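You operate a simulated robot arm through the tools that you are given. There is no shell and no other tool.

You run a simulated robot arm. Do the job below in one go: nothing can be reset, and whatever is moved stays where it is left.

JOB
Start stirrer 6 at 40 rpm and slide sign 6 to RUN.
Fine: key off while the brown plug goes into OUT 6, then on; shut the speed box lid again; stirrer 5 keeps its speed. Set down upright: brown plug.

Only the result counts: the job must be done as asked and must still hold three seconds after the hand-in. Knocking over, shifting, dropping, spilling or breaking anything else fails it. Lids that push on must go on centred and level and be pressed home; caps that screw on are set level and turned clockwise until they are tight.

ROBOT AND FRAMES
A 6-joint arm with a two-finger parallel gripper, fixed in place. Base frame: the origin is on the floor under the middle of its stand, x ahead of it, y to its left, z up; the work surface is at about z = 850. Readings come in mm, rad, newtons and seconds.
With the tool pointing down near the work surface it reaches from about 360 to 760 mm from the base axis. Its first joint turns from -1.152 to 1.152 rad. Payload 2.45 kg.
Tool frame: the origin (TCP) lies between the finger pads and is the grasp point; the fingertips stand 24 mm ahead of it; z points along the fingers, y is the line along which they close. The gripper opens to 68 mm. The fingers are 17 mm wide and 10 mm thick; the gripper's body (40 by 70 mm) begins 41 mm behind the TCP.
Orientation is that of the tool frame in the base frame, as a unit quaternion [x, y, z, w]. With the fingers straight down and closing along the base's y, the tool's x points along the base's -x, its y along +y and its z along -z.

CONTROLS
- The arm moves only by the tool servo_tool. Its argument "rows" is a list of rows, each a list of 7 numbers: the turn, a rotation vector about the tool's x, y, z in rad, then the shift along the tool's x, y, z in mm, then the opening, from 0 (shut) to 1 (fully open). In form: [[ax, ay, az, tx, ty, tz, hand], ...]. A call has 1 to 20 rows; each row is the pose to reach, as a shift and turn from the pose commanded when the call began, along the tool's axes at that moment. A row lasts 0.2 s, in which the tool goes at most 50 mm and 0.15 rad; a call with a longer step from one row to the next is refused whole, and so is a gripper value outside its range. Where a pose cannot be reached the arm comes as near as it can. A force on the tool above 70 N (or 10 N above the force at the start of the call, whichever is more), or a blocked arm, ends the call early, and 0.2 s more pass. The fingers move at their own pace (about 108 mm/s each) and stop on an object; they squeeze with about 43 N. The grip force told is the motor's: it shows also when the fingers shut on nothing. Time passes only in rows, and 0.2 s behind the last, so rows that repeat a pose let the fingers close. It gives the time, the measured TCP pose, the force on the tool (base axes), the opening and the grip force at its end, in the units of the frame above (readings bear some noise), with the torque about the TCP (base axes, N m) and any sound that the robot's microphone picked up.
- Cameras (640 x 400 px; columns grow to the right, rows downward): "scene" is fixed at [182.3, 446.7, 1446.4]; the picture's right is [-0.43, -0.90, 0.00], its down [-0.66, 0.32, -0.68] and it looks along [0.61, -0.29, -0.73] (base axes); focal length 236 px, centre (320, 200). "wrist" rides on the gripper at [84, 11, -75] in the tool frame; the picture's right is [-0.13, 0.99, 0.00], its down [-0.60, -0.08, -0.79] and it looks along [-0.79, -0.10, 0.61] (tool axes); focal length 251 px, centre (320, 200). There is no depth. A picture from a camera that has moved, and an enlarged one, comes with that camera's place and axes in the base frame and with its lens.
- get_image(camera): a new picture of that camera. The clock stands still meanwhile.
- enlarge(camera, box): a new picture of the part [left, top, right, bottom] of that camera's present view, enlarged. The clock stands still meanwhile.
- job_done(): hands the job in; it is judged then, once.

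Nothing tells you positions but the pictures and the camera data. Unless the task says otherwise, let go and move clear before handing in.

The tools are called after "Call:" by a JSON object that holds its "name" and its "arguments". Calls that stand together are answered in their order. servo_tool: Moves the arm, as the interface text tells. Its arguments: {"type":"object","properties":{"rows":{"type":"array"}},"required":["rows"]} The other tools are called the same way: get_image (camera) takes a picture; enlarge (camera, box) takes an enlarged picture of a part of a camera's view; job_done () hands the job in.

At the start:

```text
clock: 0.0
tool_pos: [485.3, 127.8, 1243.0]
orientation: [0.0, 1.0, 0.001, 0.0]
contact_force: [0.5, -0.3, 0.4]
moment: [0.03, -0.02, 0.01]
width: 68.1
grasp_force: 0.1
```

scene: 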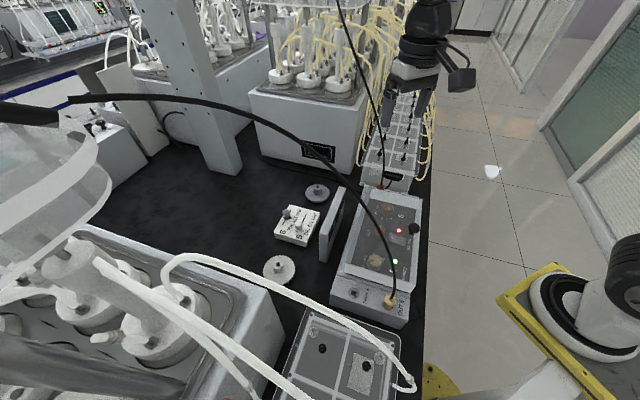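
wrist: 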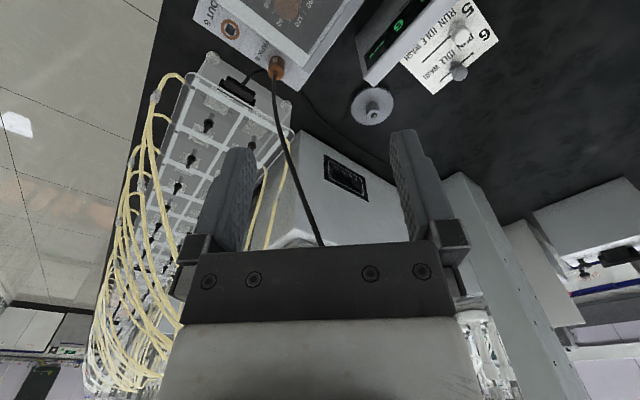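

I see a workbench with a speed box, a sign panel with sliders, and several cables and plugs. I'll look closer at each part before moving.

Call:
{"name": "enlarge", "arguments": {"camera": "scene", "box": [240, 160, 440, 330]}}

Call:
{"name": "enlarge", "arguments": {"camera": "scene", "box": [320, 180, 440, 300]}}

Call:
{"name": "enlarge", "arguments": {"camera": "scene", "box": [260, 290, 440, 400]}}

Call:
{"name": "enlarge", "arguments": {"camera": "wrist", "box": [180, 0, 520, 150]}}

```text
2.35 times, centred on (340, 245) of scene
camera zoom: at [182.3, 446.7, 1446.4], right [-0.43, -0.9, 0.0], down [-0.66, 0.32, -0.68], along [0.61, -0.29, -0.73], focal length 556 px, centre (273, 94)
```

zoom: 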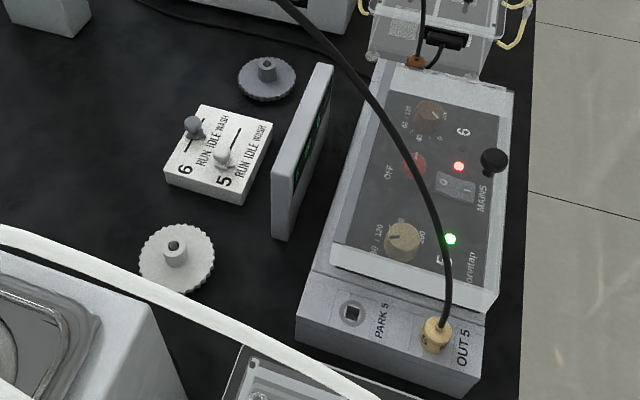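

```text
3.33 times, centred on (380, 240) of scene
camera zoom: at [182.3, 446.7, 1446.4], right [-0.43, -0.9, 0.0], down [-0.66, 0.32, -0.68], along [0.61, -0.29, -0.73], focal length 787 px, centre (120, 67)
```

zoom: 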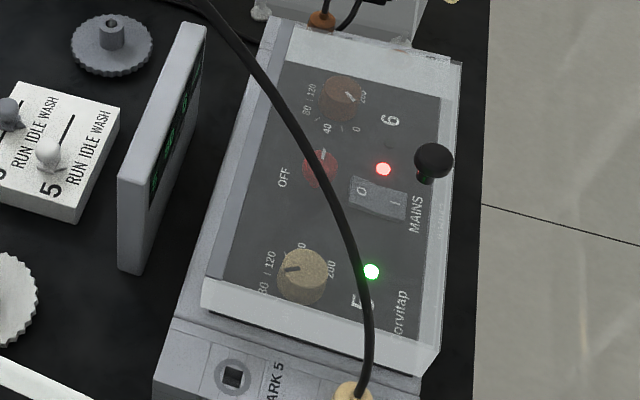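

```text
3.56 times, centred on (350, 345) of scene
camera zoom: at [182.3, 446.7, 1446.4], right [-0.43, -0.9, 0.0], down [-0.66, 0.32, -0.68], along [0.61, -0.29, -0.73], focal length 840 px, centre (213, -316)
```

zoom: 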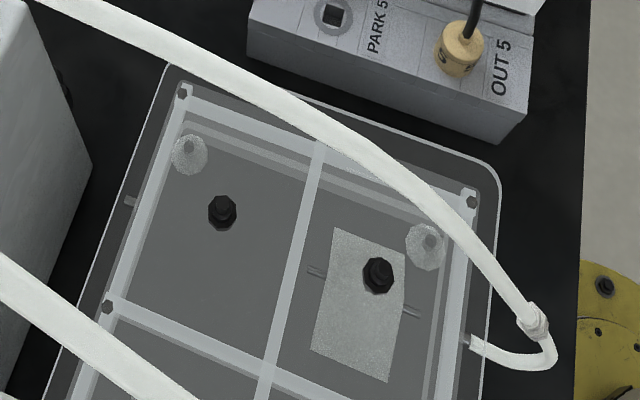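

```text
1.88 times, centred on (350, 75) of wrist
camera zoom: at [400.9, 139.2, 1318.4], right [0.13, 0.99, 0.0], down [0.6, -0.08, 0.79], along [0.79, -0.1, -0.61], focal length 473 px, centre (264, 435)
```

zoom: 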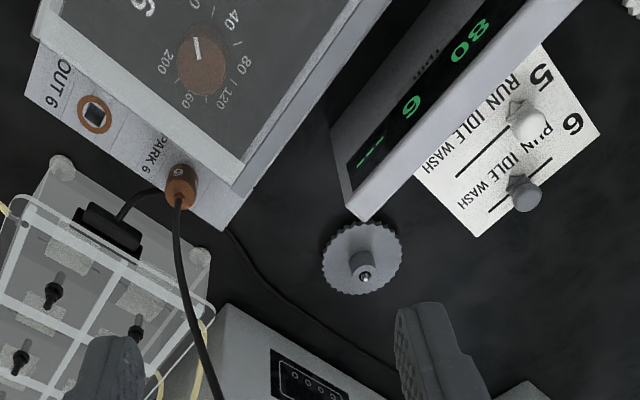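

The speed box lies diagonally on the bench. OUT 6 and PARK 6 (with the brown plug) are at its far end, and a clear lid with a black ball knob covers the dials. I'll turn the wrist camera to look at it from the operator's side.

Call:
{"name": "servo_tool", "arguments": {"rows": [[0, 0, -0.14, 20, -16, 10, 1], [0, 0, -0.28, 40, -32, 30, 1], [0, 0, -0.42, 60, -48, 50, 1], [0, 0, -0.56, 80, -64, 80, 1], [0, 0, -0.7, 100, -80, 110, 1], [0, 0, -0.84, 125, -98, 140, 1]]}}

```text
clock: 1.4
tool_pos: [362.4, 30.0, 1102.3]
orientation: [-0.409, 0.913, 0.0, 0.001]
contact_force: [0.0, -0.1, 0.4]
moment: [0.02, -0.02, 0.0]
width: 68.3
grasp_force: 0.0
```

The arm has turned to face the box. I'll take pictures from here.

Call:
{"name": "get_image", "arguments": {"camera": "wrist"}}

Call:
{"name": "get_image", "arguments": {"camera": "scene"}}

```text
taken
camera wrist: at [296.8, -24.7, 1178.6], right [-0.65, 0.76, 0.0], down [0.46, 0.4, 0.79], along [0.6, 0.52, -0.61], focal length 251 px, centre (320, 200)
```

wrist: 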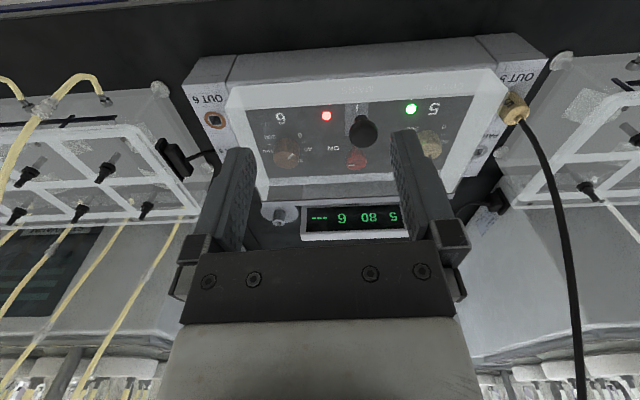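

```text
taken
```

scene: 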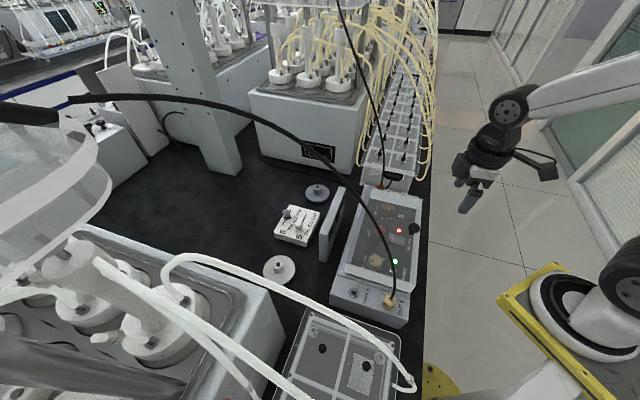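

The display reads 5 at 80 and 6 at ---. I'll zoom in on the panel.

Call:
{"name": "enlarge", "arguments": {"camera": "wrist", "box": [170, 20, 330, 120]}}

Call:
{"name": "enlarge", "arguments": {"camera": "wrist", "box": [250, 80, 450, 205]}}

Call:
{"name": "enlarge", "arguments": {"camera": "wrist", "box": [380, 20, 560, 180]}}

Call:
{"name": "enlarge", "arguments": {"camera": "scene", "box": [360, 180, 430, 240]}}

Call:
{"name": "enlarge", "arguments": {"camera": "scene", "box": [350, 225, 420, 285]}}

```text
4.00 times, centred on (250, 70) of wrist
camera zoom: at [296.8, -24.7, 1178.6], right [-0.65, 0.76, 0.0], down [0.46, 0.4, 0.79], along [0.6, 0.52, -0.61], focal length 1006 px, centre (600, 720)
```

zoom: 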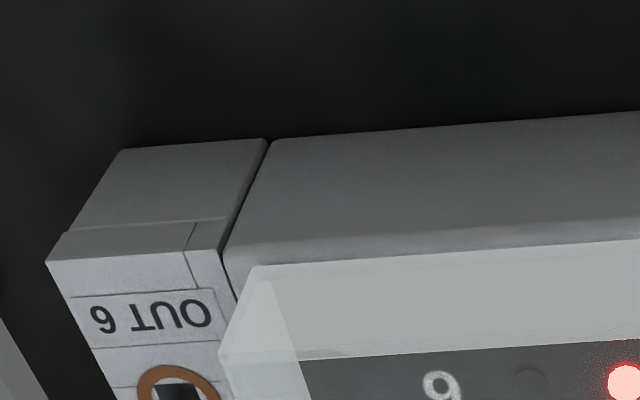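

```text
3.20 times, centred on (350, 142) of wrist
camera zoom: at [296.8, -24.7, 1178.6], right [-0.65, 0.76, 0.0], down [0.46, 0.4, 0.79], along [0.6, 0.52, -0.61], focal length 805 px, centre (224, 384)
```

zoom: 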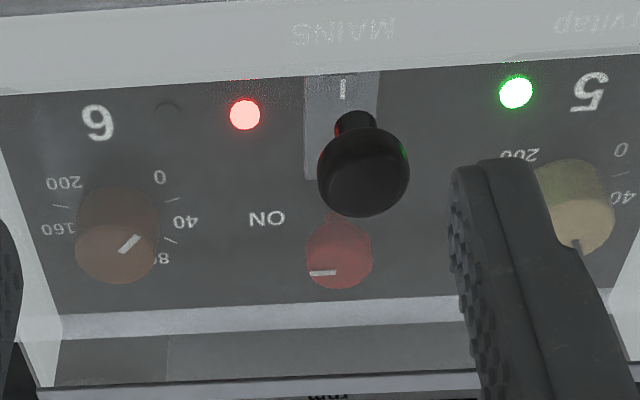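

```text
2.50 times, centred on (470, 100) of wrist
camera zoom: at [296.8, -24.7, 1178.6], right [-0.65, 0.76, 0.0], down [0.46, 0.4, 0.79], along [0.6, 0.52, -0.61], focal length 629 px, centre (-55, 450)
```

zoom: 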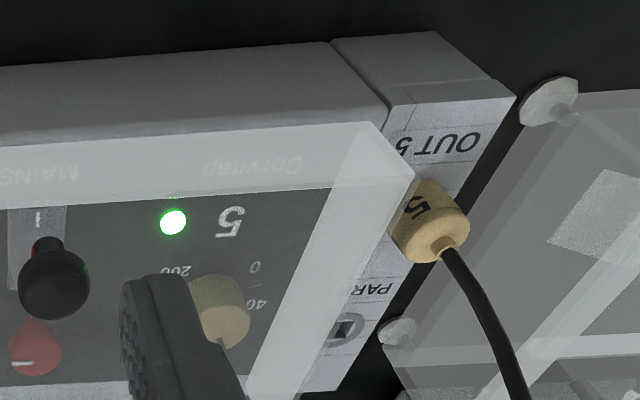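

```text
6.67 times, centred on (395, 210) of scene
camera zoom: at [182.3, 446.7, 1446.4], right [-0.43, -0.9, 0.0], down [-0.66, 0.32, -0.68], along [0.61, -0.29, -0.73], focal length 1575 px, centre (-180, 133)
```

zoom: 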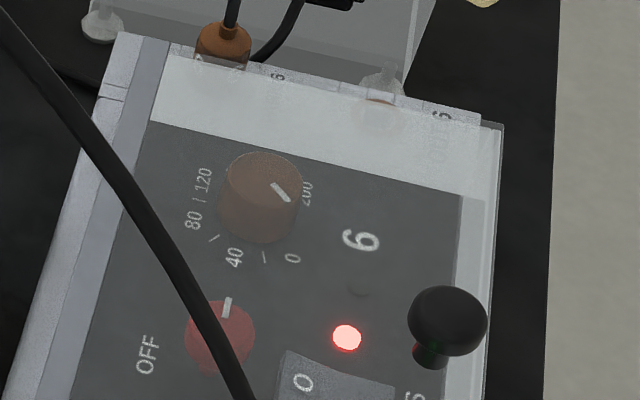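

```text
6.67 times, centred on (385, 255) of scene
camera zoom: at [182.3, 446.7, 1446.4], right [-0.43, -0.9, 0.0], down [-0.66, 0.32, -0.68], along [0.61, -0.29, -0.73], focal length 1575 px, centre (-113, -167)
```

zoom: 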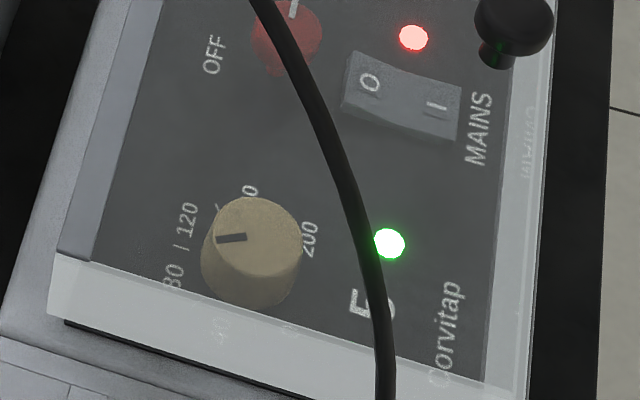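

The red knob is the key, with its pointer on ON and OFF a quarter turn away toward the back. Dial 6 points at 0. I'll move forward for a steeper, unobstructed look at the lid and panel.

Call:
{"name": "servo_tool", "arguments": {"rows": [[0, 0, 0, -30, 0, 0, 0.5], [0, 0, 0, -60, 0, 0, 0.3], [0, 0, 0, -70, 0, 0, 0.0], [0, 0, 0, -70, 0, 0, 0.0]]}}

Call:
{"name": "get_image", "arguments": {"camera": "wrist"}}

Call:
{"name": "enlarge", "arguments": {"camera": "wrist", "box": [240, 0, 440, 125]}}

Call:
{"name": "enlarge", "arguments": {"camera": "wrist", "box": [120, 0, 320, 125]}}

Call:
{"name": "enlarge", "arguments": {"camera": "wrist", "box": [380, 0, 580, 125]}}

```text
clock: 2.4
tool_pos: [407.9, 82.7, 1103.4]
orientation: [-0.408, 0.913, 0.001, 0.001]
contact_force: [0.2, -0.6, 0.0]
moment: [0.02, 0.02, 0.01]
width: 0.1
grasp_force: 23.8
```

```text
taken
camera wrist: at [343.4, 27.6, 1178.6], right [-0.65, 0.76, 0.0], down [0.46, 0.4, 0.79], along [0.6, 0.52, -0.61], focal length 251 px, centre (320, 200)
```

wrist: 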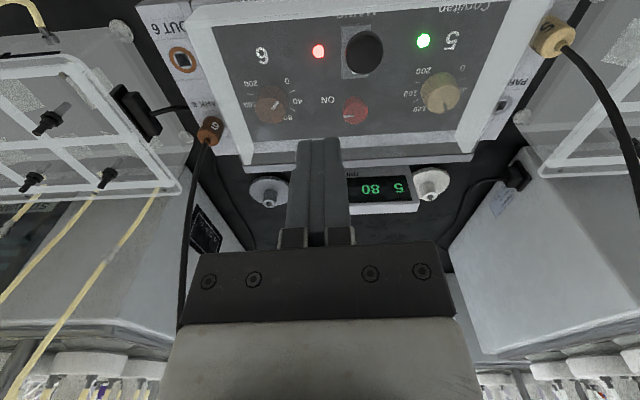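

```text
3.20 times, centred on (340, 62) of wrist
camera zoom: at [343.4, 27.6, 1178.6], right [-0.65, 0.76, 0.0], down [0.46, 0.4, 0.79], along [0.6, 0.52, -0.61], focal length 805 px, centre (256, 640)
```

zoom: 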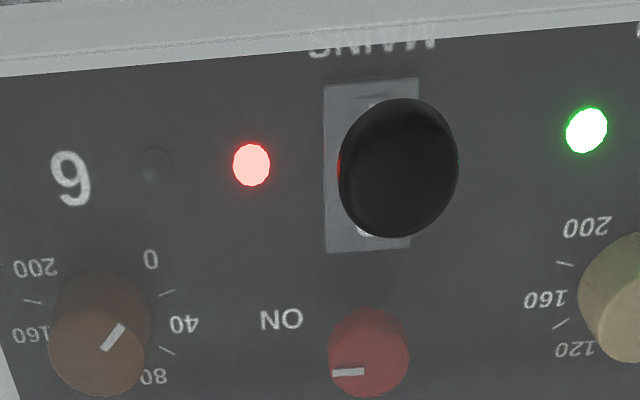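

```text
3.20 times, centred on (220, 62) of wrist
camera zoom: at [343.4, 27.6, 1178.6], right [-0.65, 0.76, 0.0], down [0.46, 0.4, 0.79], along [0.6, 0.52, -0.61], focal length 805 px, centre (640, 640)
```

zoom: 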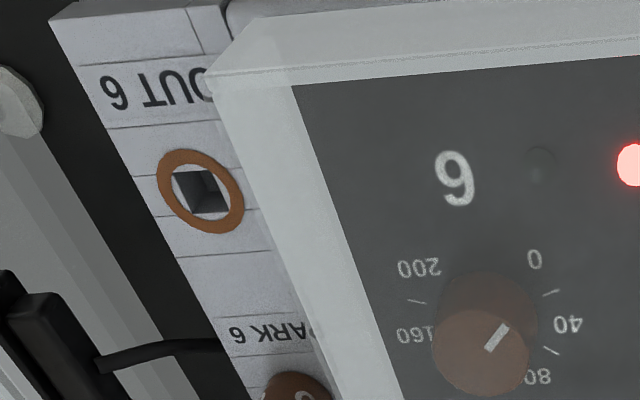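

```text
3.20 times, centred on (480, 62) of wrist
camera zoom: at [343.4, 27.6, 1178.6], right [-0.65, 0.76, 0.0], down [0.46, 0.4, 0.79], along [0.6, 0.52, -0.61], focal length 805 px, centre (-192, 640)
```

zoom: 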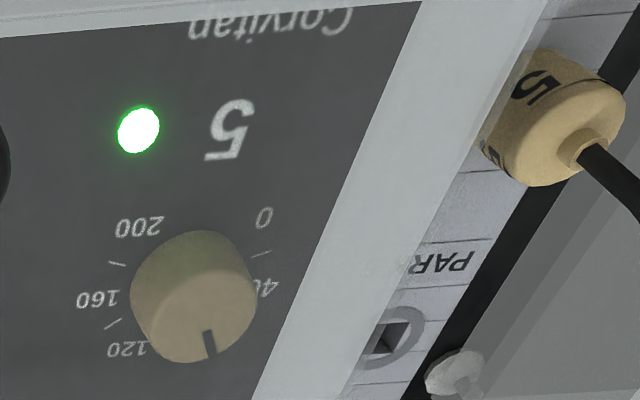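

The sockets are square and aligned with the box. I still need to understand the lid's hinge and the plug's shape, so I'll zoom in on those areas.

Call:
{"name": "enlarge", "arguments": {"camera": "scene", "box": [325, 180, 405, 250]}}

Call:
{"name": "enlarge", "arguments": {"camera": "scene", "box": [325, 240, 415, 320]}}

Call:
{"name": "enlarge", "arguments": {"camera": "wrist", "box": [180, 90, 320, 190]}}

Call:
{"name": "enlarge", "arguments": {"camera": "wrist", "box": [340, 90, 500, 210]}}

Call:
{"name": "enlarge", "arguments": {"camera": "scene", "box": [260, 175, 350, 255]}}

```text
5.71 times, centred on (365, 215) of scene
camera zoom: at [182.3, 446.7, 1446.4], right [-0.43, -0.9, 0.0], down [-0.66, 0.32, -0.68], along [0.61, -0.29, -0.73], focal length 1350 px, centre (63, 114)
```

zoom: 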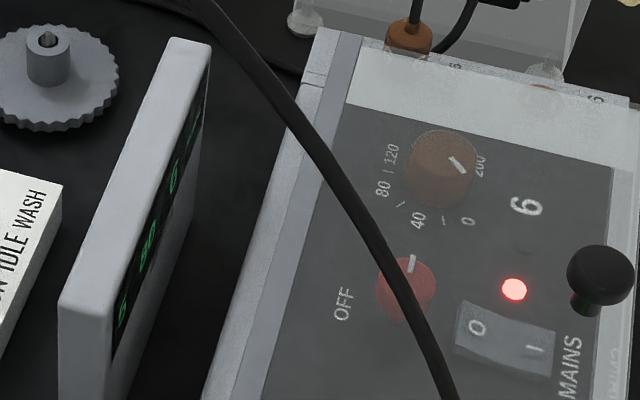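

```text
5.00 times, centred on (370, 280) of scene
camera zoom: at [182.3, 446.7, 1446.4], right [-0.43, -0.9, 0.0], down [-0.66, 0.32, -0.68], along [0.61, -0.29, -0.73], focal length 1181 px, centre (70, -200)
```

zoom: 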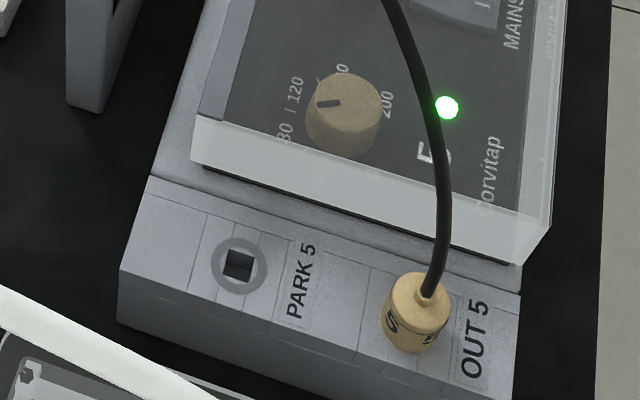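

```text
4.00 times, centred on (250, 140) of wrist
camera zoom: at [343.4, 27.6, 1178.6], right [-0.65, 0.76, 0.0], down [0.46, 0.4, 0.79], along [0.6, 0.52, -0.61], focal length 1006 px, centre (600, 440)
```

zoom: 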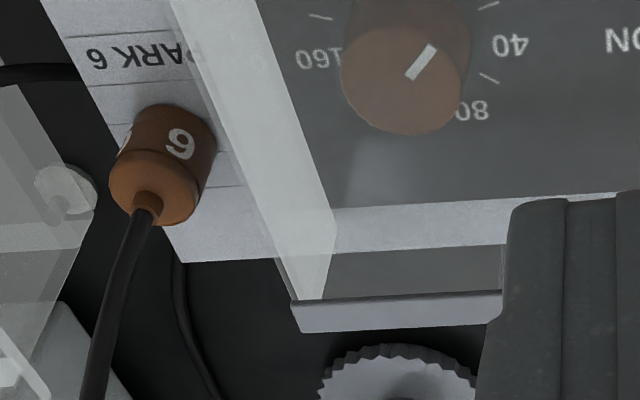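

```text
3.33 times, centred on (420, 150) of wrist
camera zoom: at [343.4, 27.6, 1178.6], right [-0.65, 0.76, 0.0], down [0.46, 0.4, 0.79], along [0.6, 0.52, -0.61], focal length 838 px, centre (-13, 367)
```

zoom: 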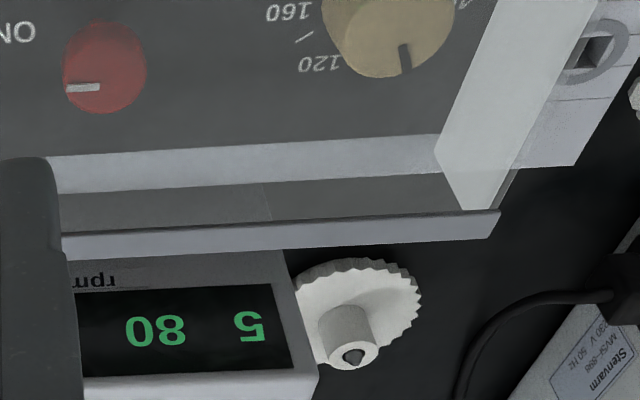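

```text
5.00 times, centred on (305, 215) of scene
camera zoom: at [182.3, 446.7, 1446.4], right [-0.43, -0.9, 0.0], down [-0.66, 0.32, -0.68], along [0.61, -0.29, -0.73], focal length 1181 px, centre (395, 125)
```

zoom: 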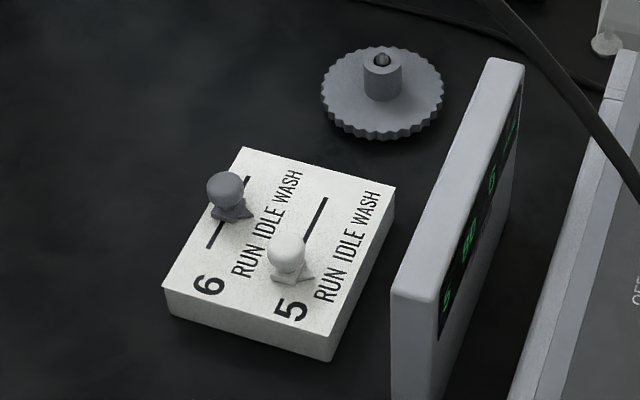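

The lid is a clear box about 40 mm tall, with an opaque bar along its rear top edge that suggests a rear hinge. Its black ball handle is near (381, 102, 989). I'll line the tool up square with the box (yaw 45°) above the ball and look again.

Call:
{"name": "servo_tool", "arguments": {"rows": [[0, 0, 0.02, 2, 12, 0, 1], [0, 0, 0.04, 3, 24, 0, 1], [0, 0, 0.055, 3.9, 32.6, 0, 1], [0, 0, 0.055, 3.9, 32.6, 0, 1]]}}

Call:
{"name": "get_image", "arguments": {"camera": "wrist"}}

Call:
{"name": "enlarge", "arguments": {"camera": "wrist", "box": [220, 0, 420, 125]}}

Call:
{"name": "enlarge", "arguments": {"camera": "scene", "box": [340, 120, 480, 240]}}

```text
clock: 3.4
tool_pos: [381.3, 101.2, 1102.8]
orientation: [-0.382, 0.924, 0.001, 0.001]
contact_force: [-0.1, 0.2, -0.2]
moment: [-0.03, -0.02, 0.0]
width: 68.0
grasp_force: 0.0
```

```text
taken
camera wrist: at [312.8, 50.1, 1178.9], right [-0.61, 0.79, 0.0], down [0.48, 0.37, 0.79], along [0.63, 0.48, -0.61], focal length 251 px, centre (320, 200)
```

wrist: 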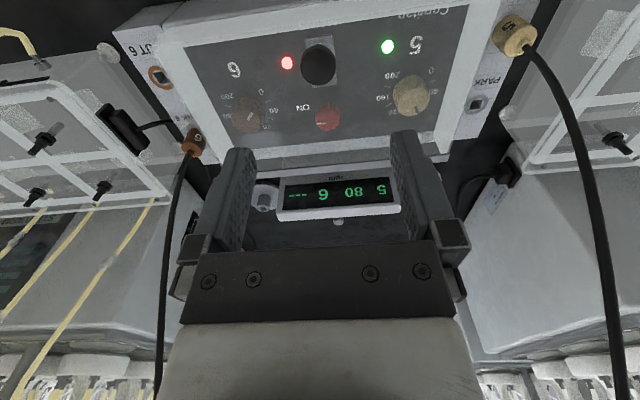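

```text
3.20 times, centred on (320, 62) of wrist
camera zoom: at [312.8, 50.1, 1178.9], right [-0.61, 0.79, 0.0], down [0.48, 0.37, 0.79], along [0.63, 0.48, -0.61], focal length 805 px, centre (320, 640)
```

zoom: 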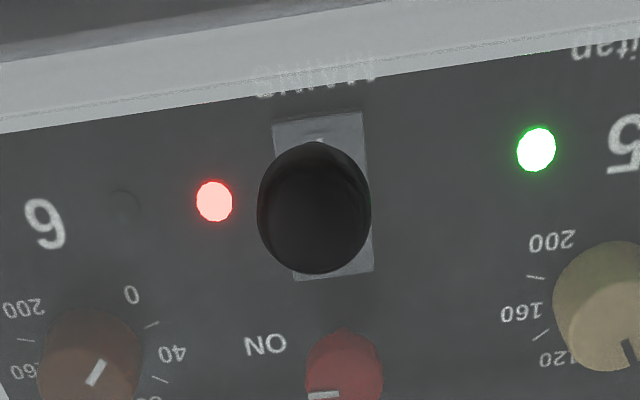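

```text
3.33 times, centred on (410, 180) of scene
camera zoom: at [182.3, 446.7, 1446.4], right [-0.43, -0.9, 0.0], down [-0.66, 0.32, -0.68], along [0.61, -0.29, -0.73], focal length 787 px, centre (20, 267)
```

zoom: 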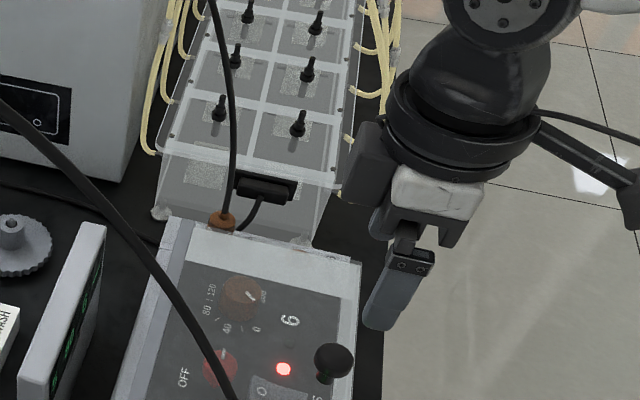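

The ball is directly beneath the tool. I'll lower onto it and stop just short.

Call:
{"name": "servo_tool", "arguments": {"rows": [[0, 0, 0, 0, 0, 40, 1], [0, 0, 0, 0, 0, 75, 1], [0, 0, 0, 0, 0, 90, 1], [0, 0, 0, 0, 0, 98, 1], [0, 0, 0, 0, 0, 104, 1], [0, 0, 0, 0, 0, 104, 1]]}}

Call:
{"name": "get_image", "arguments": {"camera": "wrist"}}

Call:
{"name": "enlarge", "arguments": {"camera": "scene", "box": [370, 170, 470, 260]}}

```text
clock: 4.8
tool_pos: [381.6, 100.7, 998.2]
orientation: [-0.382, 0.924, 0.0, 0.001]
contact_force: [0.4, 0.4, -0.1]
moment: [-0.01, -0.01, -0.03]
width: 67.8
grasp_force: 0.0
```

```text
taken
camera wrist: at [312.7, 50.0, 1073.9], right [-0.61, 0.79, 0.0], down [0.48, 0.37, 0.79], along [0.63, 0.48, -0.61], focal length 251 px, centre (320, 200)
```

wrist: 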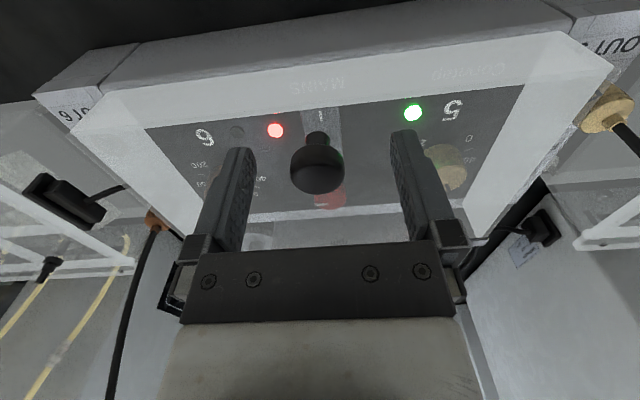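

```text
4.44 times, centred on (420, 215) of scene
camera zoom: at [182.3, 446.7, 1446.4], right [-0.43, -0.9, 0.0], down [-0.66, 0.32, -0.68], along [0.61, -0.29, -0.73], focal length 1050 px, centre (-124, 133)
```

zoom: 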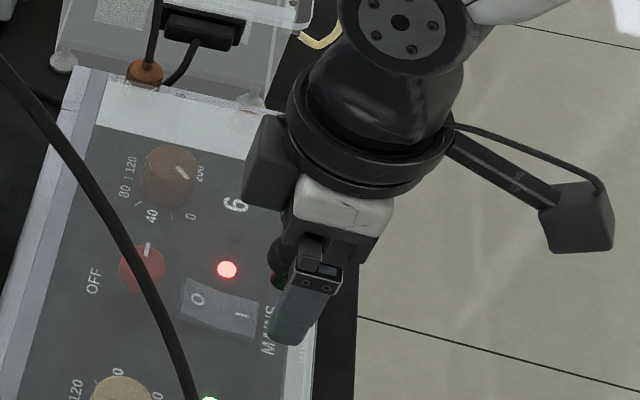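

The ball sits between the fingers. I'll close on it and check the grip.

Call:
{"name": "servo_tool", "arguments": {"rows": [[0, 0, 0, 0, 0, 3, 0.5], [0, 0, 0, 0, 0, 3, 0.2], [0, 0, 0, 0, 0, 3, 0.0], [0, 0, 0, 0, 0, 3, 0.0], [0, 0, 0, 0, 0, 3, 0.0]]}}

Call:
{"name": "get_image", "arguments": {"camera": "wrist"}}

```text
clock: 6.0
tool_pos: [383.6, 100.2, 996.2]
orientation: [-0.383, 0.924, 0.0, 0.002]
contact_force: [14.8, -25.5, 5.5]
moment: [-0.23, -0.18, -0.06]
width: 25.1
grasp_force: 40.9
```

```text
taken
camera wrist: at [313.6, 49.1, 1071.1], right [-0.61, 0.79, 0.0], down [0.48, 0.37, 0.8], along [0.63, 0.48, -0.61], focal length 251 px, centre (320, 200)
```

wrist: 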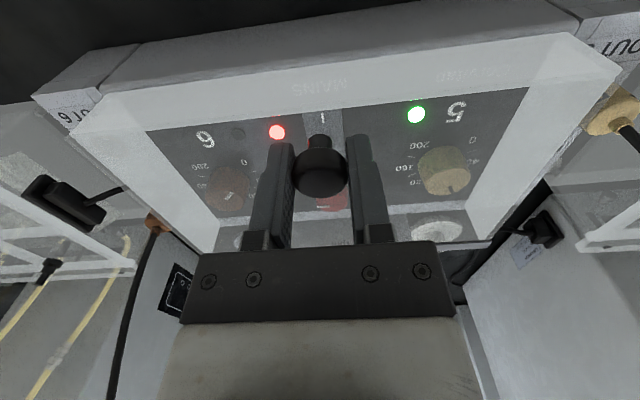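

The ball is gripped at 25 mm wide, with about 28 N of sideways load along the box. I'll shift slightly to relieve it before lifting.

Call:
{"name": "servo_tool", "arguments": {"rows": [[0, 0, 0, 0, -1, 0, 0], [0, 0, 0, 0, -2, 0, 0], [0, 0, 0, 0, -2, 0, 0]]}}

```text
clock: 6.8
tool_pos: [382.6, 100.0, 997.6]
orientation: [-0.382, 0.924, 0.001, 0.0]
contact_force: [-1.9, -0.2, 14.7]
moment: [0.74, -0.66, 0.04]
width: 25.1
grasp_force: 40.5
```

The sideways load is gone. Now I'll lift a little along a hinge arc and read the forces.

Call:
{"name": "servo_tool", "arguments": {"rows": [[0, 0, 0, -0.5, 0, -2, 0], [0, 0, 0, -1, 0, -4, 0], [0, 0, 0, -2, 0, -7, 0], [0, 0, 0, -3, 0, -10, 0], [0, 0, 0, -3, 0, -10, 0]]}}

Call:
{"name": "get_image", "arguments": {"camera": "wrist"}}

Call:
{"name": "enlarge", "arguments": {"camera": "scene", "box": [330, 180, 440, 310]}}

```text
clock: 8.0
tool_pos: [382.5, 99.9, 1004.9]
orientation: [-0.383, 0.924, -0.001, -0.002]
contact_force: [-4.8, -9.2, -7.3]
moment: [-0.85, 0.81, 0.01]
width: 25.0
grasp_force: 40.5
```

```text
taken
camera wrist: at [314.8, 49.8, 1081.3], right [-0.61, 0.79, 0.0], down [0.49, 0.37, 0.79], along [0.63, 0.48, -0.61], focal length 251 px, centre (320, 200)
```

wrist: 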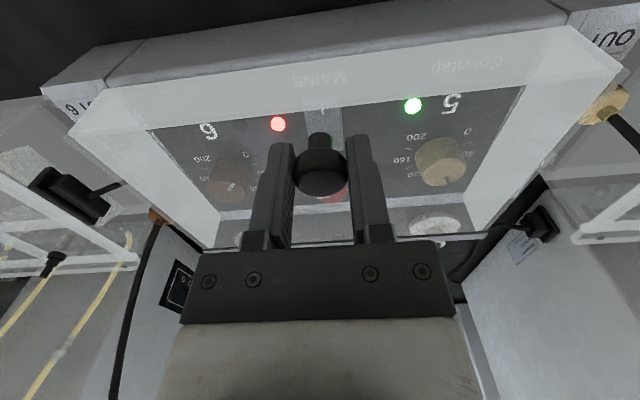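

```text
3.08 times, centred on (385, 245) of scene
camera zoom: at [182.3, 446.5, 1446.5], right [-0.43, -0.9, 0.0], down [-0.66, 0.32, -0.68], along [0.61, -0.29, -0.73], focal length 727 px, centre (120, 62)
```

zoom: 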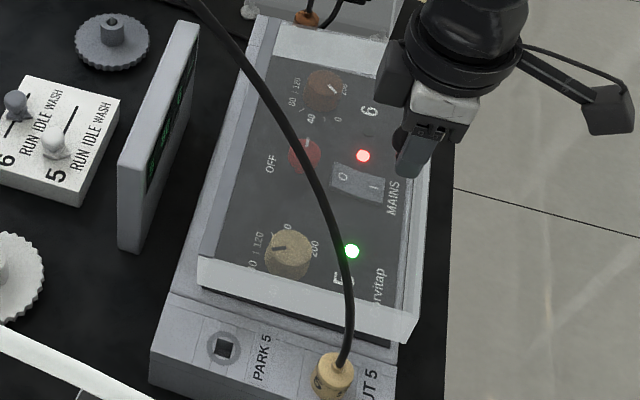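

The lid's rear edge stayed put while the front rose, so it is hinged at the back. I'll keep lifting in small steps and watch the force.

Call:
{"name": "servo_tool", "arguments": {"rows": [[0, 0, 0, 0, 0, -4, 0], [0, 0, 0, 0, 0, -8, 0], [0, 0, 0, 0, 0, -12, 0], [0, 0, 0, 0, 0, -12, 0]]}}

```text
clock: 9.0
tool_pos: [384.9, 102.4, 1017.1]
orientation: [-0.382, 0.924, 0.001, 0.001]
contact_force: [-5.3, 15.0, -10.7]
moment: [-0.43, 0.73, 0.02]
width: 25.3
grasp_force: 41.1
```

The arc fits a hinge along the lid's top rear edge (about W = 478, z = 962, in box axes). I'll carry on along that arc.

Call:
{"name": "servo_tool", "arguments": {"rows": [[0, 0, 0, -4, 1, -6.5, 0], [0, 0, 0, -8.6, 1, -13, 0], [0, 0, 0, -12, 1, -19.5, 0], [0, 0, 0, -15.7, 1, -25.8, 0], [0, 0, 0, -15.7, 1, -25.8, 0]]}}

Call:
{"name": "get_image", "arguments": {"camera": "wrist"}}

Call:
{"name": "get_image", "arguments": {"camera": "scene"}}

```text
clock: 10.2
tool_pos: [395.6, 112.4, 1044.5]
orientation: [-0.383, 0.924, 0.0, 0.0]
contact_force: [-1.9, -21.2, -0.9]
moment: [-0.96, 0.74, 0.01]
width: 25.2
grasp_force: 40.6
```

```text
taken
camera wrist: at [326.5, 61.8, 1119.6], right [-0.61, 0.79, 0.0], down [0.48, 0.37, 0.79], along [0.63, 0.48, -0.61], focal length 251 px, centre (320, 200)
```

wrist: 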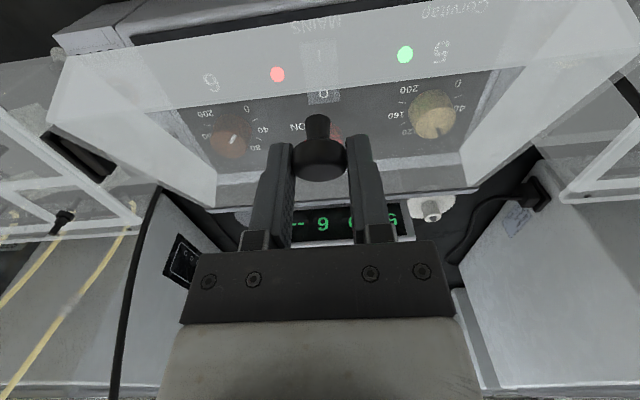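

```text
taken
```

scene: 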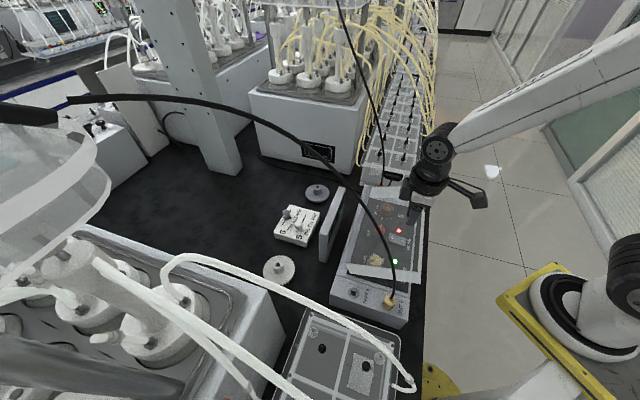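

The lid is rising cleanly. I'll continue the arc upward.

Call:
{"name": "servo_tool", "arguments": {"rows": [[0, 0, 0, -7.5, -0.5, -12.6, 0], [0, 0, 0, -17.2, -0.5, -23.7, 0], [0, 0, 0, -27.9, -0.5, -33.7, 0], [0, 0, 0, -39.6, -0.5, -42.5, 0], [0, 0, 0, -39.6, -0.5, -42.5, 0]]}}

Call:
{"name": "enlarge", "arguments": {"camera": "scene", "box": [320, 130, 480, 310]}}

```text
clock: 11.4
tool_pos: [425.4, 142.3, 1086.4]
orientation: [-0.382, 0.924, 0.001, 0.002]
contact_force: [4.2, 2.1, -9.5]
moment: [-0.01, 0.01, -0.02]
width: 21.9
grasp_force: 38.3
```

```text
2.22 times, centred on (400, 220) of scene
camera zoom: at [182.5, 446.8, 1446.3], right [-0.43, -0.9, 0.0], down [-0.66, 0.32, -0.68], along [0.61, -0.29, -0.73], focal length 525 px, centre (142, 156)
```

zoom: 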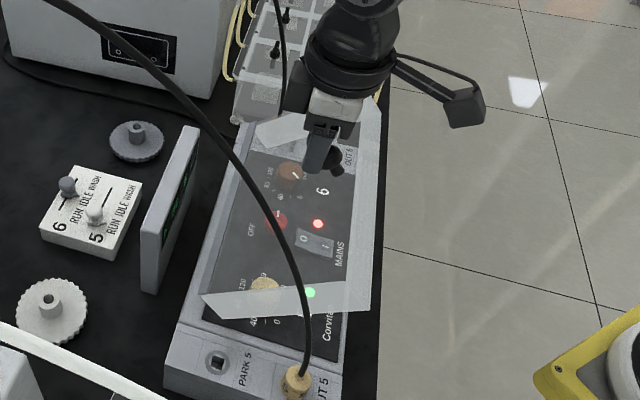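

The grip width has dropped to 22 mm, so the ball is slipping in the fingers. I'll check the wrist view.

Call:
{"name": "get_image", "arguments": {"camera": "wrist"}}

Call:
{"name": "enlarge", "arguments": {"camera": "wrist", "box": [240, 80, 400, 240]}}

```text
taken
camera wrist: at [355.8, 91.1, 1161.5], right [-0.61, 0.79, 0.0], down [0.48, 0.37, 0.8], along [0.63, 0.49, -0.61], focal length 251 px, centre (320, 200)
```

wrist: 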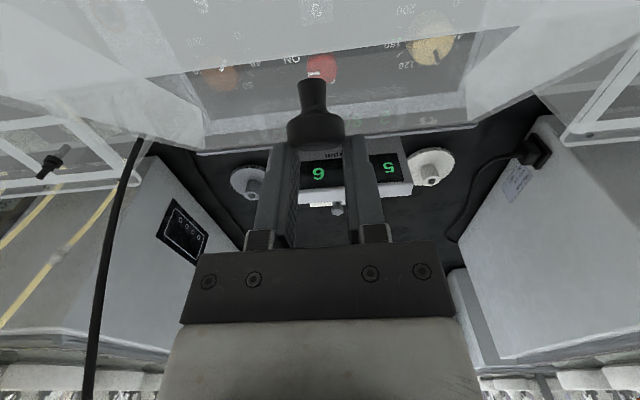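

```text
2.50 times, centred on (320, 160) of wrist
camera zoom: at [355.8, 91.1, 1161.5], right [-0.61, 0.79, 0.0], down [0.48, 0.37, 0.8], along [0.63, 0.49, -0.61], focal length 629 px, centre (320, 300)
```

zoom: 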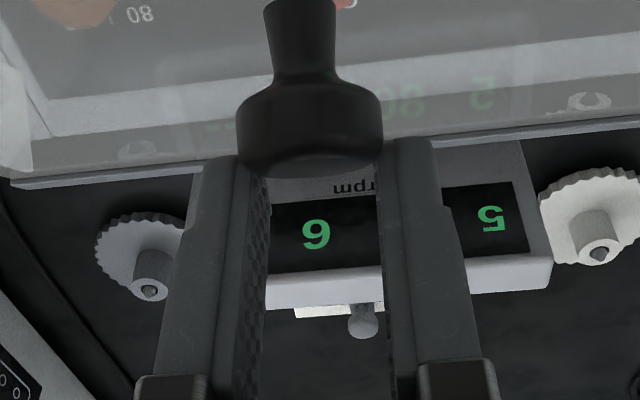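

The knob is a mushroom cap, and it has slid toward the fingertips because the grip doesn't turn with the lid. I'll lower the lid back along the arc, then re-grip with the tool rotating along with it.

Call:
{"name": "servo_tool", "arguments": {"rows": [[0, 0, 0, 7.4, 0, 6.5, 0], [0, 0, 0, 14.8, 0, 15, 0], [0, 0, 0, 22, 0, 24.5, 0], [0, 0, 0, 28.8, 0, 35, 0], [0, 0, 0, 34.5, 0, 46, 0], [0, 0, 0, 39.2, 0, 57.1, 0], [0, 0, 0, 42, 0, 66, 0], [0, 0, 0, 43.4, 0, 72, 0], [0, 0, 0, 43.4, 0, 72, 0]]}}

Call:
{"name": "get_image", "arguments": {"camera": "wrist"}}

Call:
{"name": "enlarge", "arguments": {"camera": "scene", "box": [320, 160, 460, 310]}}

```text
clock: 13.2
tool_pos: [395.5, 110.8, 1020.3]
orientation: [-0.383, 0.924, 0.001, 0.004]
contact_force: [-4.2, -0.3, 20.3]
moment: [-0.1, 0.25, -0.04]
width: 0.1
grasp_force: 23.2
stopped in row 9: the force on the tool passed its limit at 78 N (the readings are from after the stop); the commanded pose is now the measured one
```

```text
taken
camera wrist: at [325.8, 60.4, 1094.3], right [-0.61, 0.79, 0.0], down [0.48, 0.37, 0.8], along [0.63, 0.49, -0.6], focal length 251 px, centre (320, 200)
```

wrist: 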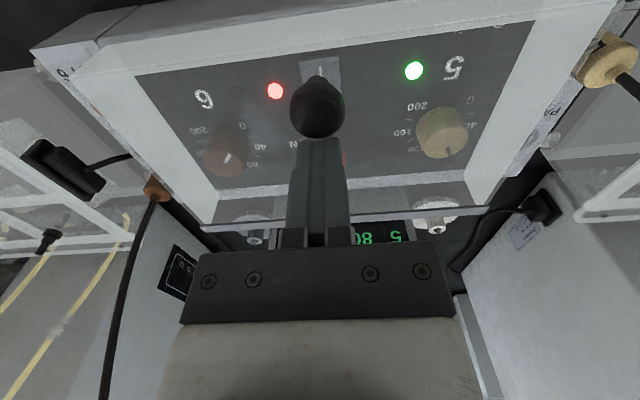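

```text
2.67 times, centred on (390, 235) of scene
camera zoom: at [181.9, 446.6, 1446.5], right [-0.43, -0.9, 0.0], down [-0.66, 0.32, -0.68], along [0.61, -0.29, -0.73], focal length 630 px, centre (133, 107)
```

zoom: 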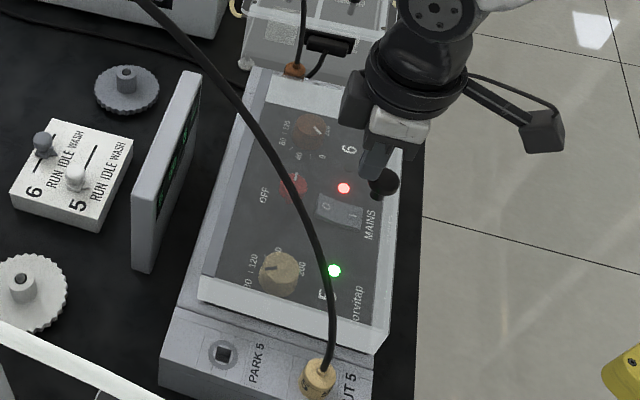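

The lid has closed again and the fingers came off the cap. I'll rise clear and check that nothing moved.

Call:
{"name": "servo_tool", "arguments": {"rows": [[0, 0, 0, 0, 0, -15, 0], [0, 0, 0, 0, 0, -40, 0.3], [0, 0, 0, 0, 0, -60, 1], [0, 0, 0, 0, 0, -60, 1]]}}

Call:
{"name": "get_image", "arguments": {"camera": "wrist"}}

Call:
{"name": "enlarge", "arguments": {"camera": "scene", "box": [320, 180, 440, 310]}}

```text
clock: 14.2
tool_pos: [394.4, 110.7, 1079.7]
orientation: [-0.382, 0.924, 0.001, 0.004]
contact_force: [-0.4, -0.5, -0.8]
moment: [0.02, 0.0, -0.03]
width: 68.1
grasp_force: 0.0
```

```text
taken
camera wrist: at [325.1, 59.7, 1153.2], right [-0.61, 0.79, 0.0], down [0.48, 0.37, 0.8], along [0.63, 0.49, -0.6], focal length 251 px, centre (320, 200)
```

wrist: 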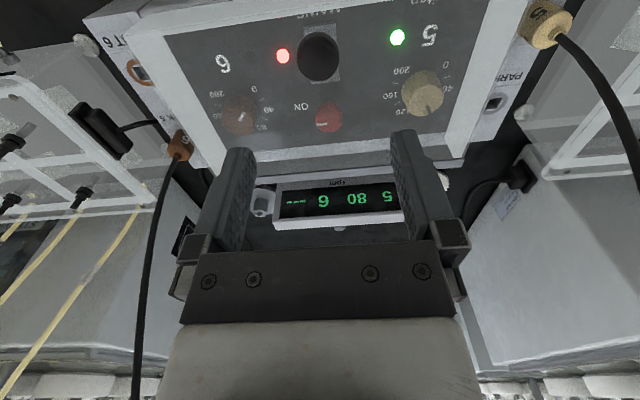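

```text
3.08 times, centred on (380, 245) of scene
camera zoom: at [182.3, 446.7, 1446.4], right [-0.43, -0.9, 0.0], down [-0.66, 0.32, -0.68], along [0.61, -0.29, -0.73], focal length 727 px, centre (135, 62)
```

zoom: 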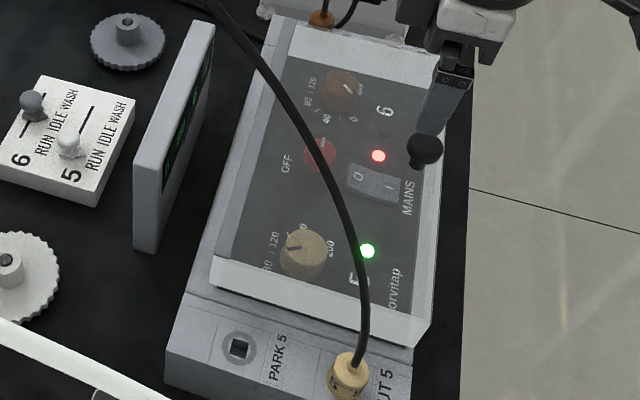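

The lid is closed and everything else is unchanged. Next I'll test, in free space above the knob, whether the arm can tilt the hand forward so it can rotate with the lid.

Call:
{"name": "servo_tool", "arguments": {"rows": [[0, -0.14, 0, 4, 0.5, 0, 1], [0, -0.28, 0, 8, 0.5, 0, 1], [0, -0.42, 0, 12, 0.5, 0, 1], [0, -0.56, 0, 16, 0.5, 0, 1], [0, -0.56, 0, 16, 0.5, 0, 1], [0, -0.56, 0, 16, 0.5, 0, 1]]}}

Call:
{"name": "get_image", "arguments": {"camera": "wrist"}}

Call:
{"name": "get_image", "arguments": {"camera": "scene"}}

```text
clock: 15.7
tool_pos: [407.8, 104.1, 1085.2]
orientation: [-0.368, 0.886, 0.107, 0.259]
contact_force: [0.2, -0.4, -0.1]
moment: [-0.02, 0.0, 0.02]
width: 68.1
grasp_force: 0.0
out of reach, approached as far as the arm can: row 3, 4, 5, 6
```

```text
taken
camera wrist: at [320.1, 33.6, 1105.4], right [-0.62, 0.78, 0.07], down [0.11, 0.0, 0.99], along [0.77, 0.63, -0.09], focal length 251 px, centre (320, 200)
```

wrist: 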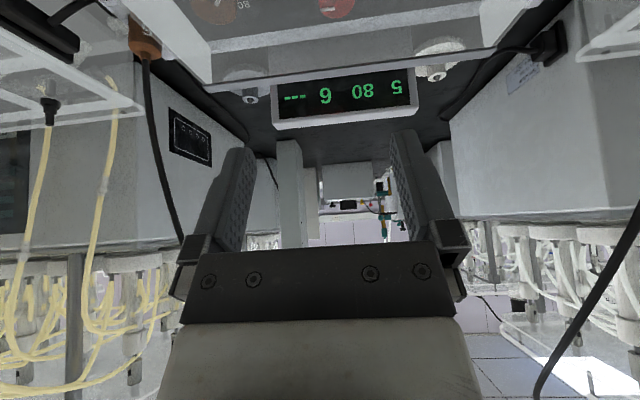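

```text
taken
```

scene: 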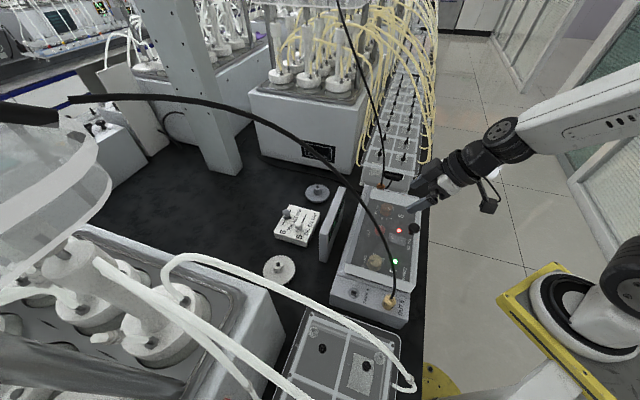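

A 0.56 rad tilt is beyond reach here, though about 0.28 rad was fine. I'll rise, level the hand, and test the opposite tilt further back, where the open lid would be.

Call:
{"name": "servo_tool", "arguments": {"rows": [[0, 0.14, 0, -10, 0, -16, 1], [0, 0.28, 0, -20, 0, -32, 1], [0, 0.42, 0, -30, 0, -48, 1], [0, 0.56, 0, -40, 0, -60, 1], [0, 0.56, 0, -40, 0, -60, 1]]}}

```text
clock: 16.9
tool_pos: [408.5, 104.7, 1159.6]
orientation: [-0.383, 0.924, 0.0, 0.003]
contact_force: [0.5, 0.0, 0.2]
moment: [0.0, 0.0, 0.0]
width: 68.1
grasp_force: 0.0
```

Call:
{"name": "servo_tool", "arguments": {"rows": [[0, 0.14, 0, -25, 2.5, 0, 1], [0, 0.28, 0, -50, 5, 0, 1], [0, 0.42, 0, -75, 7.5, 0, 1], [0, 0.56, 0, -100, 10, 0, 1], [0, 0.7, 0, -125, 12.5, 0, 1], [0, 0.84, 0, -147, 14.8, 0, 1], [0, 0.95, 0, -147, 14.8, 0, 1], [0, 0.95, 0, -147, 14.8, 0, 1]]}}

Call:
{"name": "get_image", "arguments": {"camera": "scene"}}

Call:
{"name": "get_image", "arguments": {"camera": "wrist"}}

```text
clock: 18.6
tool_pos: [478.2, 197.7, 1132.4]
orientation: [-0.341, 0.823, -0.175, -0.418]
contact_force: [0.6, 0.4, 0.8]
moment: [-0.02, 0.01, -0.02]
width: 67.8
grasp_force: 0.1
out of reach, approached as far as the arm can: row 6, 7, 8
```

```text
taken
```

scene: 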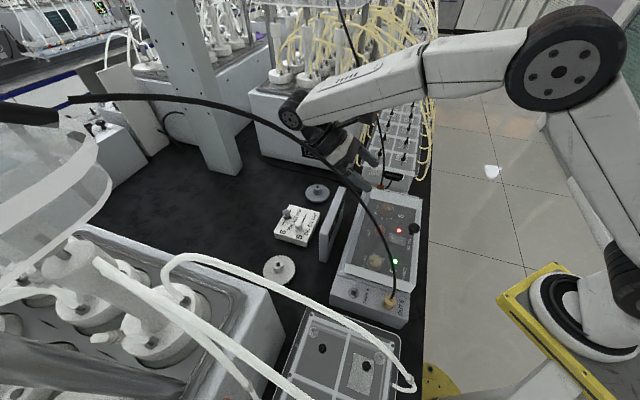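

```text
taken
camera wrist: at [476.1, 215.8, 1244.9], right [-0.65, 0.75, -0.11], down [0.76, 0.65, -0.02], along [0.05, -0.09, -0.99], focal length 251 px, centre (320, 200)
```

wrist: 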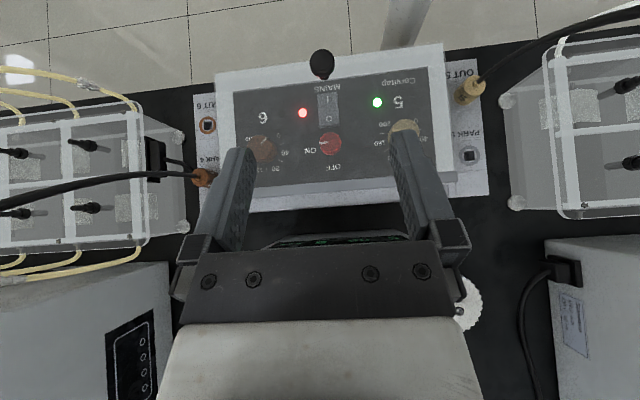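

This tilt gives a nearly top-down view of the box. I'll zoom in to measure positions.

Call:
{"name": "enlarge", "arguments": {"camera": "wrist", "box": [180, 40, 340, 140]}}

Call:
{"name": "enlarge", "arguments": {"camera": "wrist", "box": [180, 110, 340, 210]}}

Call:
{"name": "enlarge", "arguments": {"camera": "wrist", "box": [300, 40, 500, 165]}}

Call:
{"name": "enlarge", "arguments": {"camera": "scene", "box": [320, 180, 440, 310]}}

```text
4.00 times, centred on (260, 90) of wrist
camera zoom: at [476.1, 215.8, 1244.9], right [-0.65, 0.75, -0.11], down [0.76, 0.65, -0.02], along [0.05, -0.09, -0.99], focal length 1006 px, centre (560, 640)
```

zoom: 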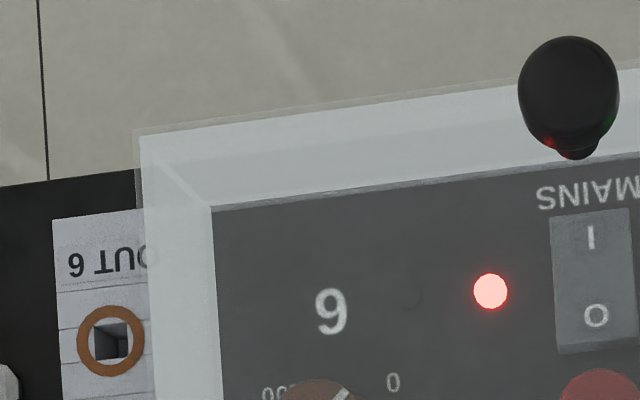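

```text
4.00 times, centred on (260, 160) of wrist
camera zoom: at [476.1, 215.8, 1244.9], right [-0.65, 0.75, -0.11], down [0.76, 0.65, -0.02], along [0.05, -0.09, -0.99], focal length 1006 px, centre (560, 360)
```

zoom: 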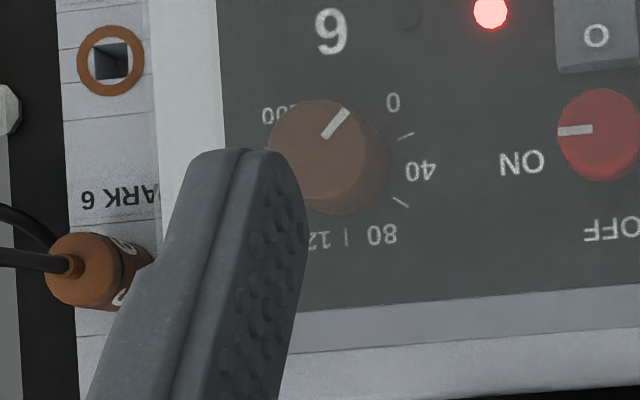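

```text
3.20 times, centred on (400, 102) of wrist
camera zoom: at [476.1, 215.8, 1244.9], right [-0.65, 0.75, -0.11], down [0.76, 0.65, -0.02], along [0.05, -0.09, -0.99], focal length 805 px, centre (64, 512)
```

zoom: 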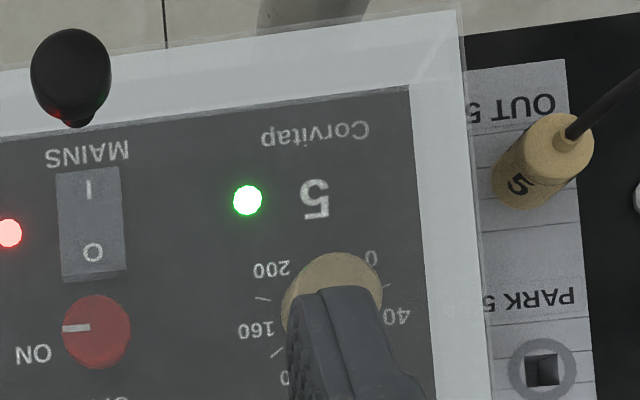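

```text
3.08 times, centred on (380, 245) of scene
camera zoom: at [182.3, 446.7, 1446.4], right [-0.43, -0.9, 0.0], down [-0.66, 0.32, -0.68], along [0.61, -0.29, -0.73], focal length 727 px, centre (135, 62)
```

zoom: 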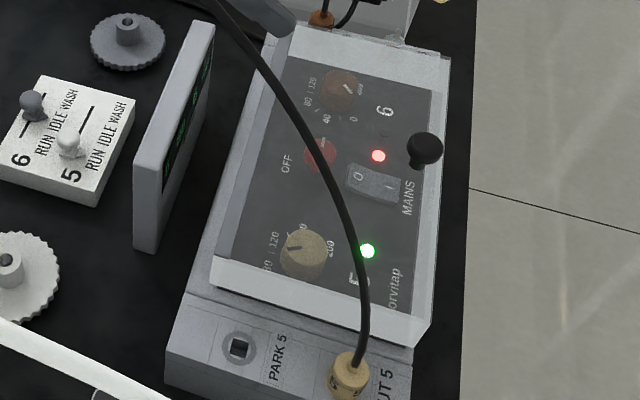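

I have good position estimates now: knob at about (381, 101, 989), OUT 6 at (517, -2, 918), and PARK 6 at about (571, 51). I'll bring the hand back level and then tilt it to −0.28 rad above the knob.

Call:
{"name": "servo_tool", "arguments": {"rows": [[0, -0.14, 0, 7, 0, 9, 1], [0, -0.28, 0, 14, 0, 18, 1], [0, -0.42, 0, 21, 0, 27, 1], [0, -0.56, 0, 28, 0, 36, 1], [0, -0.7, 0, 35, 0, 45, 1], [0, -0.84, 0, 42, 0, 54, 1], [0, -0.94, 0, 46, 0, 63, 1], [0, -0.94, 0, 46, 0, 63, 1]]}}

```text
clock: 20.4
tool_pos: [422.7, 143.5, 1132.6]
orientation: [-0.382, 0.924, -0.001, 0.0]
contact_force: [0.6, -0.7, -0.4]
moment: [0.02, -0.01, -0.01]
width: 68.3
grasp_force: 0.1
```

Call:
{"name": "servo_tool", "arguments": {"rows": [[0, -0.07, 0, 20, -0.5, 22, 1], [0, -0.14, 0, 40, -1, 45, 1], [0, -0.21, 0, 58, -1.5, 68, 1], [0, -0.28, 0, 74.8, -1.9, 89.4, 1], [0, -0.28, 0, 74.8, -1.9, 89.4, 1]]}}

Call:
{"name": "get_image", "arguments": {"camera": "wrist"}}

```text
clock: 21.6
tool_pos: [377.3, 90.6, 1043.6]
orientation: [-0.379, 0.915, 0.052, 0.127]
contact_force: [-0.1, -0.5, 0.2]
moment: [0.0, 0.04, 0.0]
width: 68.1
grasp_force: 0.1
out of reach, approached as far as the arm can: row 4, 5
```

```text
taken
camera wrist: at [295.7, 27.7, 1093.9], right [-0.61, 0.79, 0.03], down [0.31, 0.2, 0.93], along [0.72, 0.58, -0.37], focal length 251 px, centre (320, 200)
```

wrist: 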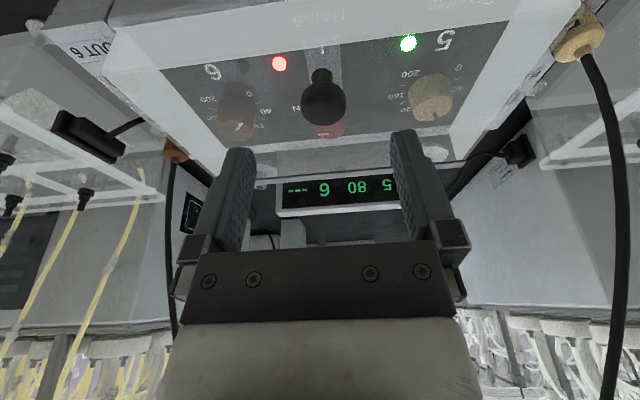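

Call:
{"name": "servo_tool", "arguments": {"rows": [[0, 0.03, 0, 1.5, 1.7, 9, 1], [0, 0.06, 0, 2.9, 3.4, 18.9, 1], [0, 0.06, 0, 2.9, 3.4, 18.9, 1]]}}

```text
clock: 22.4
tool_pos: [374.4, 94.9, 1026.1]
orientation: [-0.382, 0.918, 0.04, 0.099]
contact_force: [-0.2, -0.3, 0.2]
moment: [0.04, 0.02, -0.03]
width: 68.2
grasp_force: 0.0
```

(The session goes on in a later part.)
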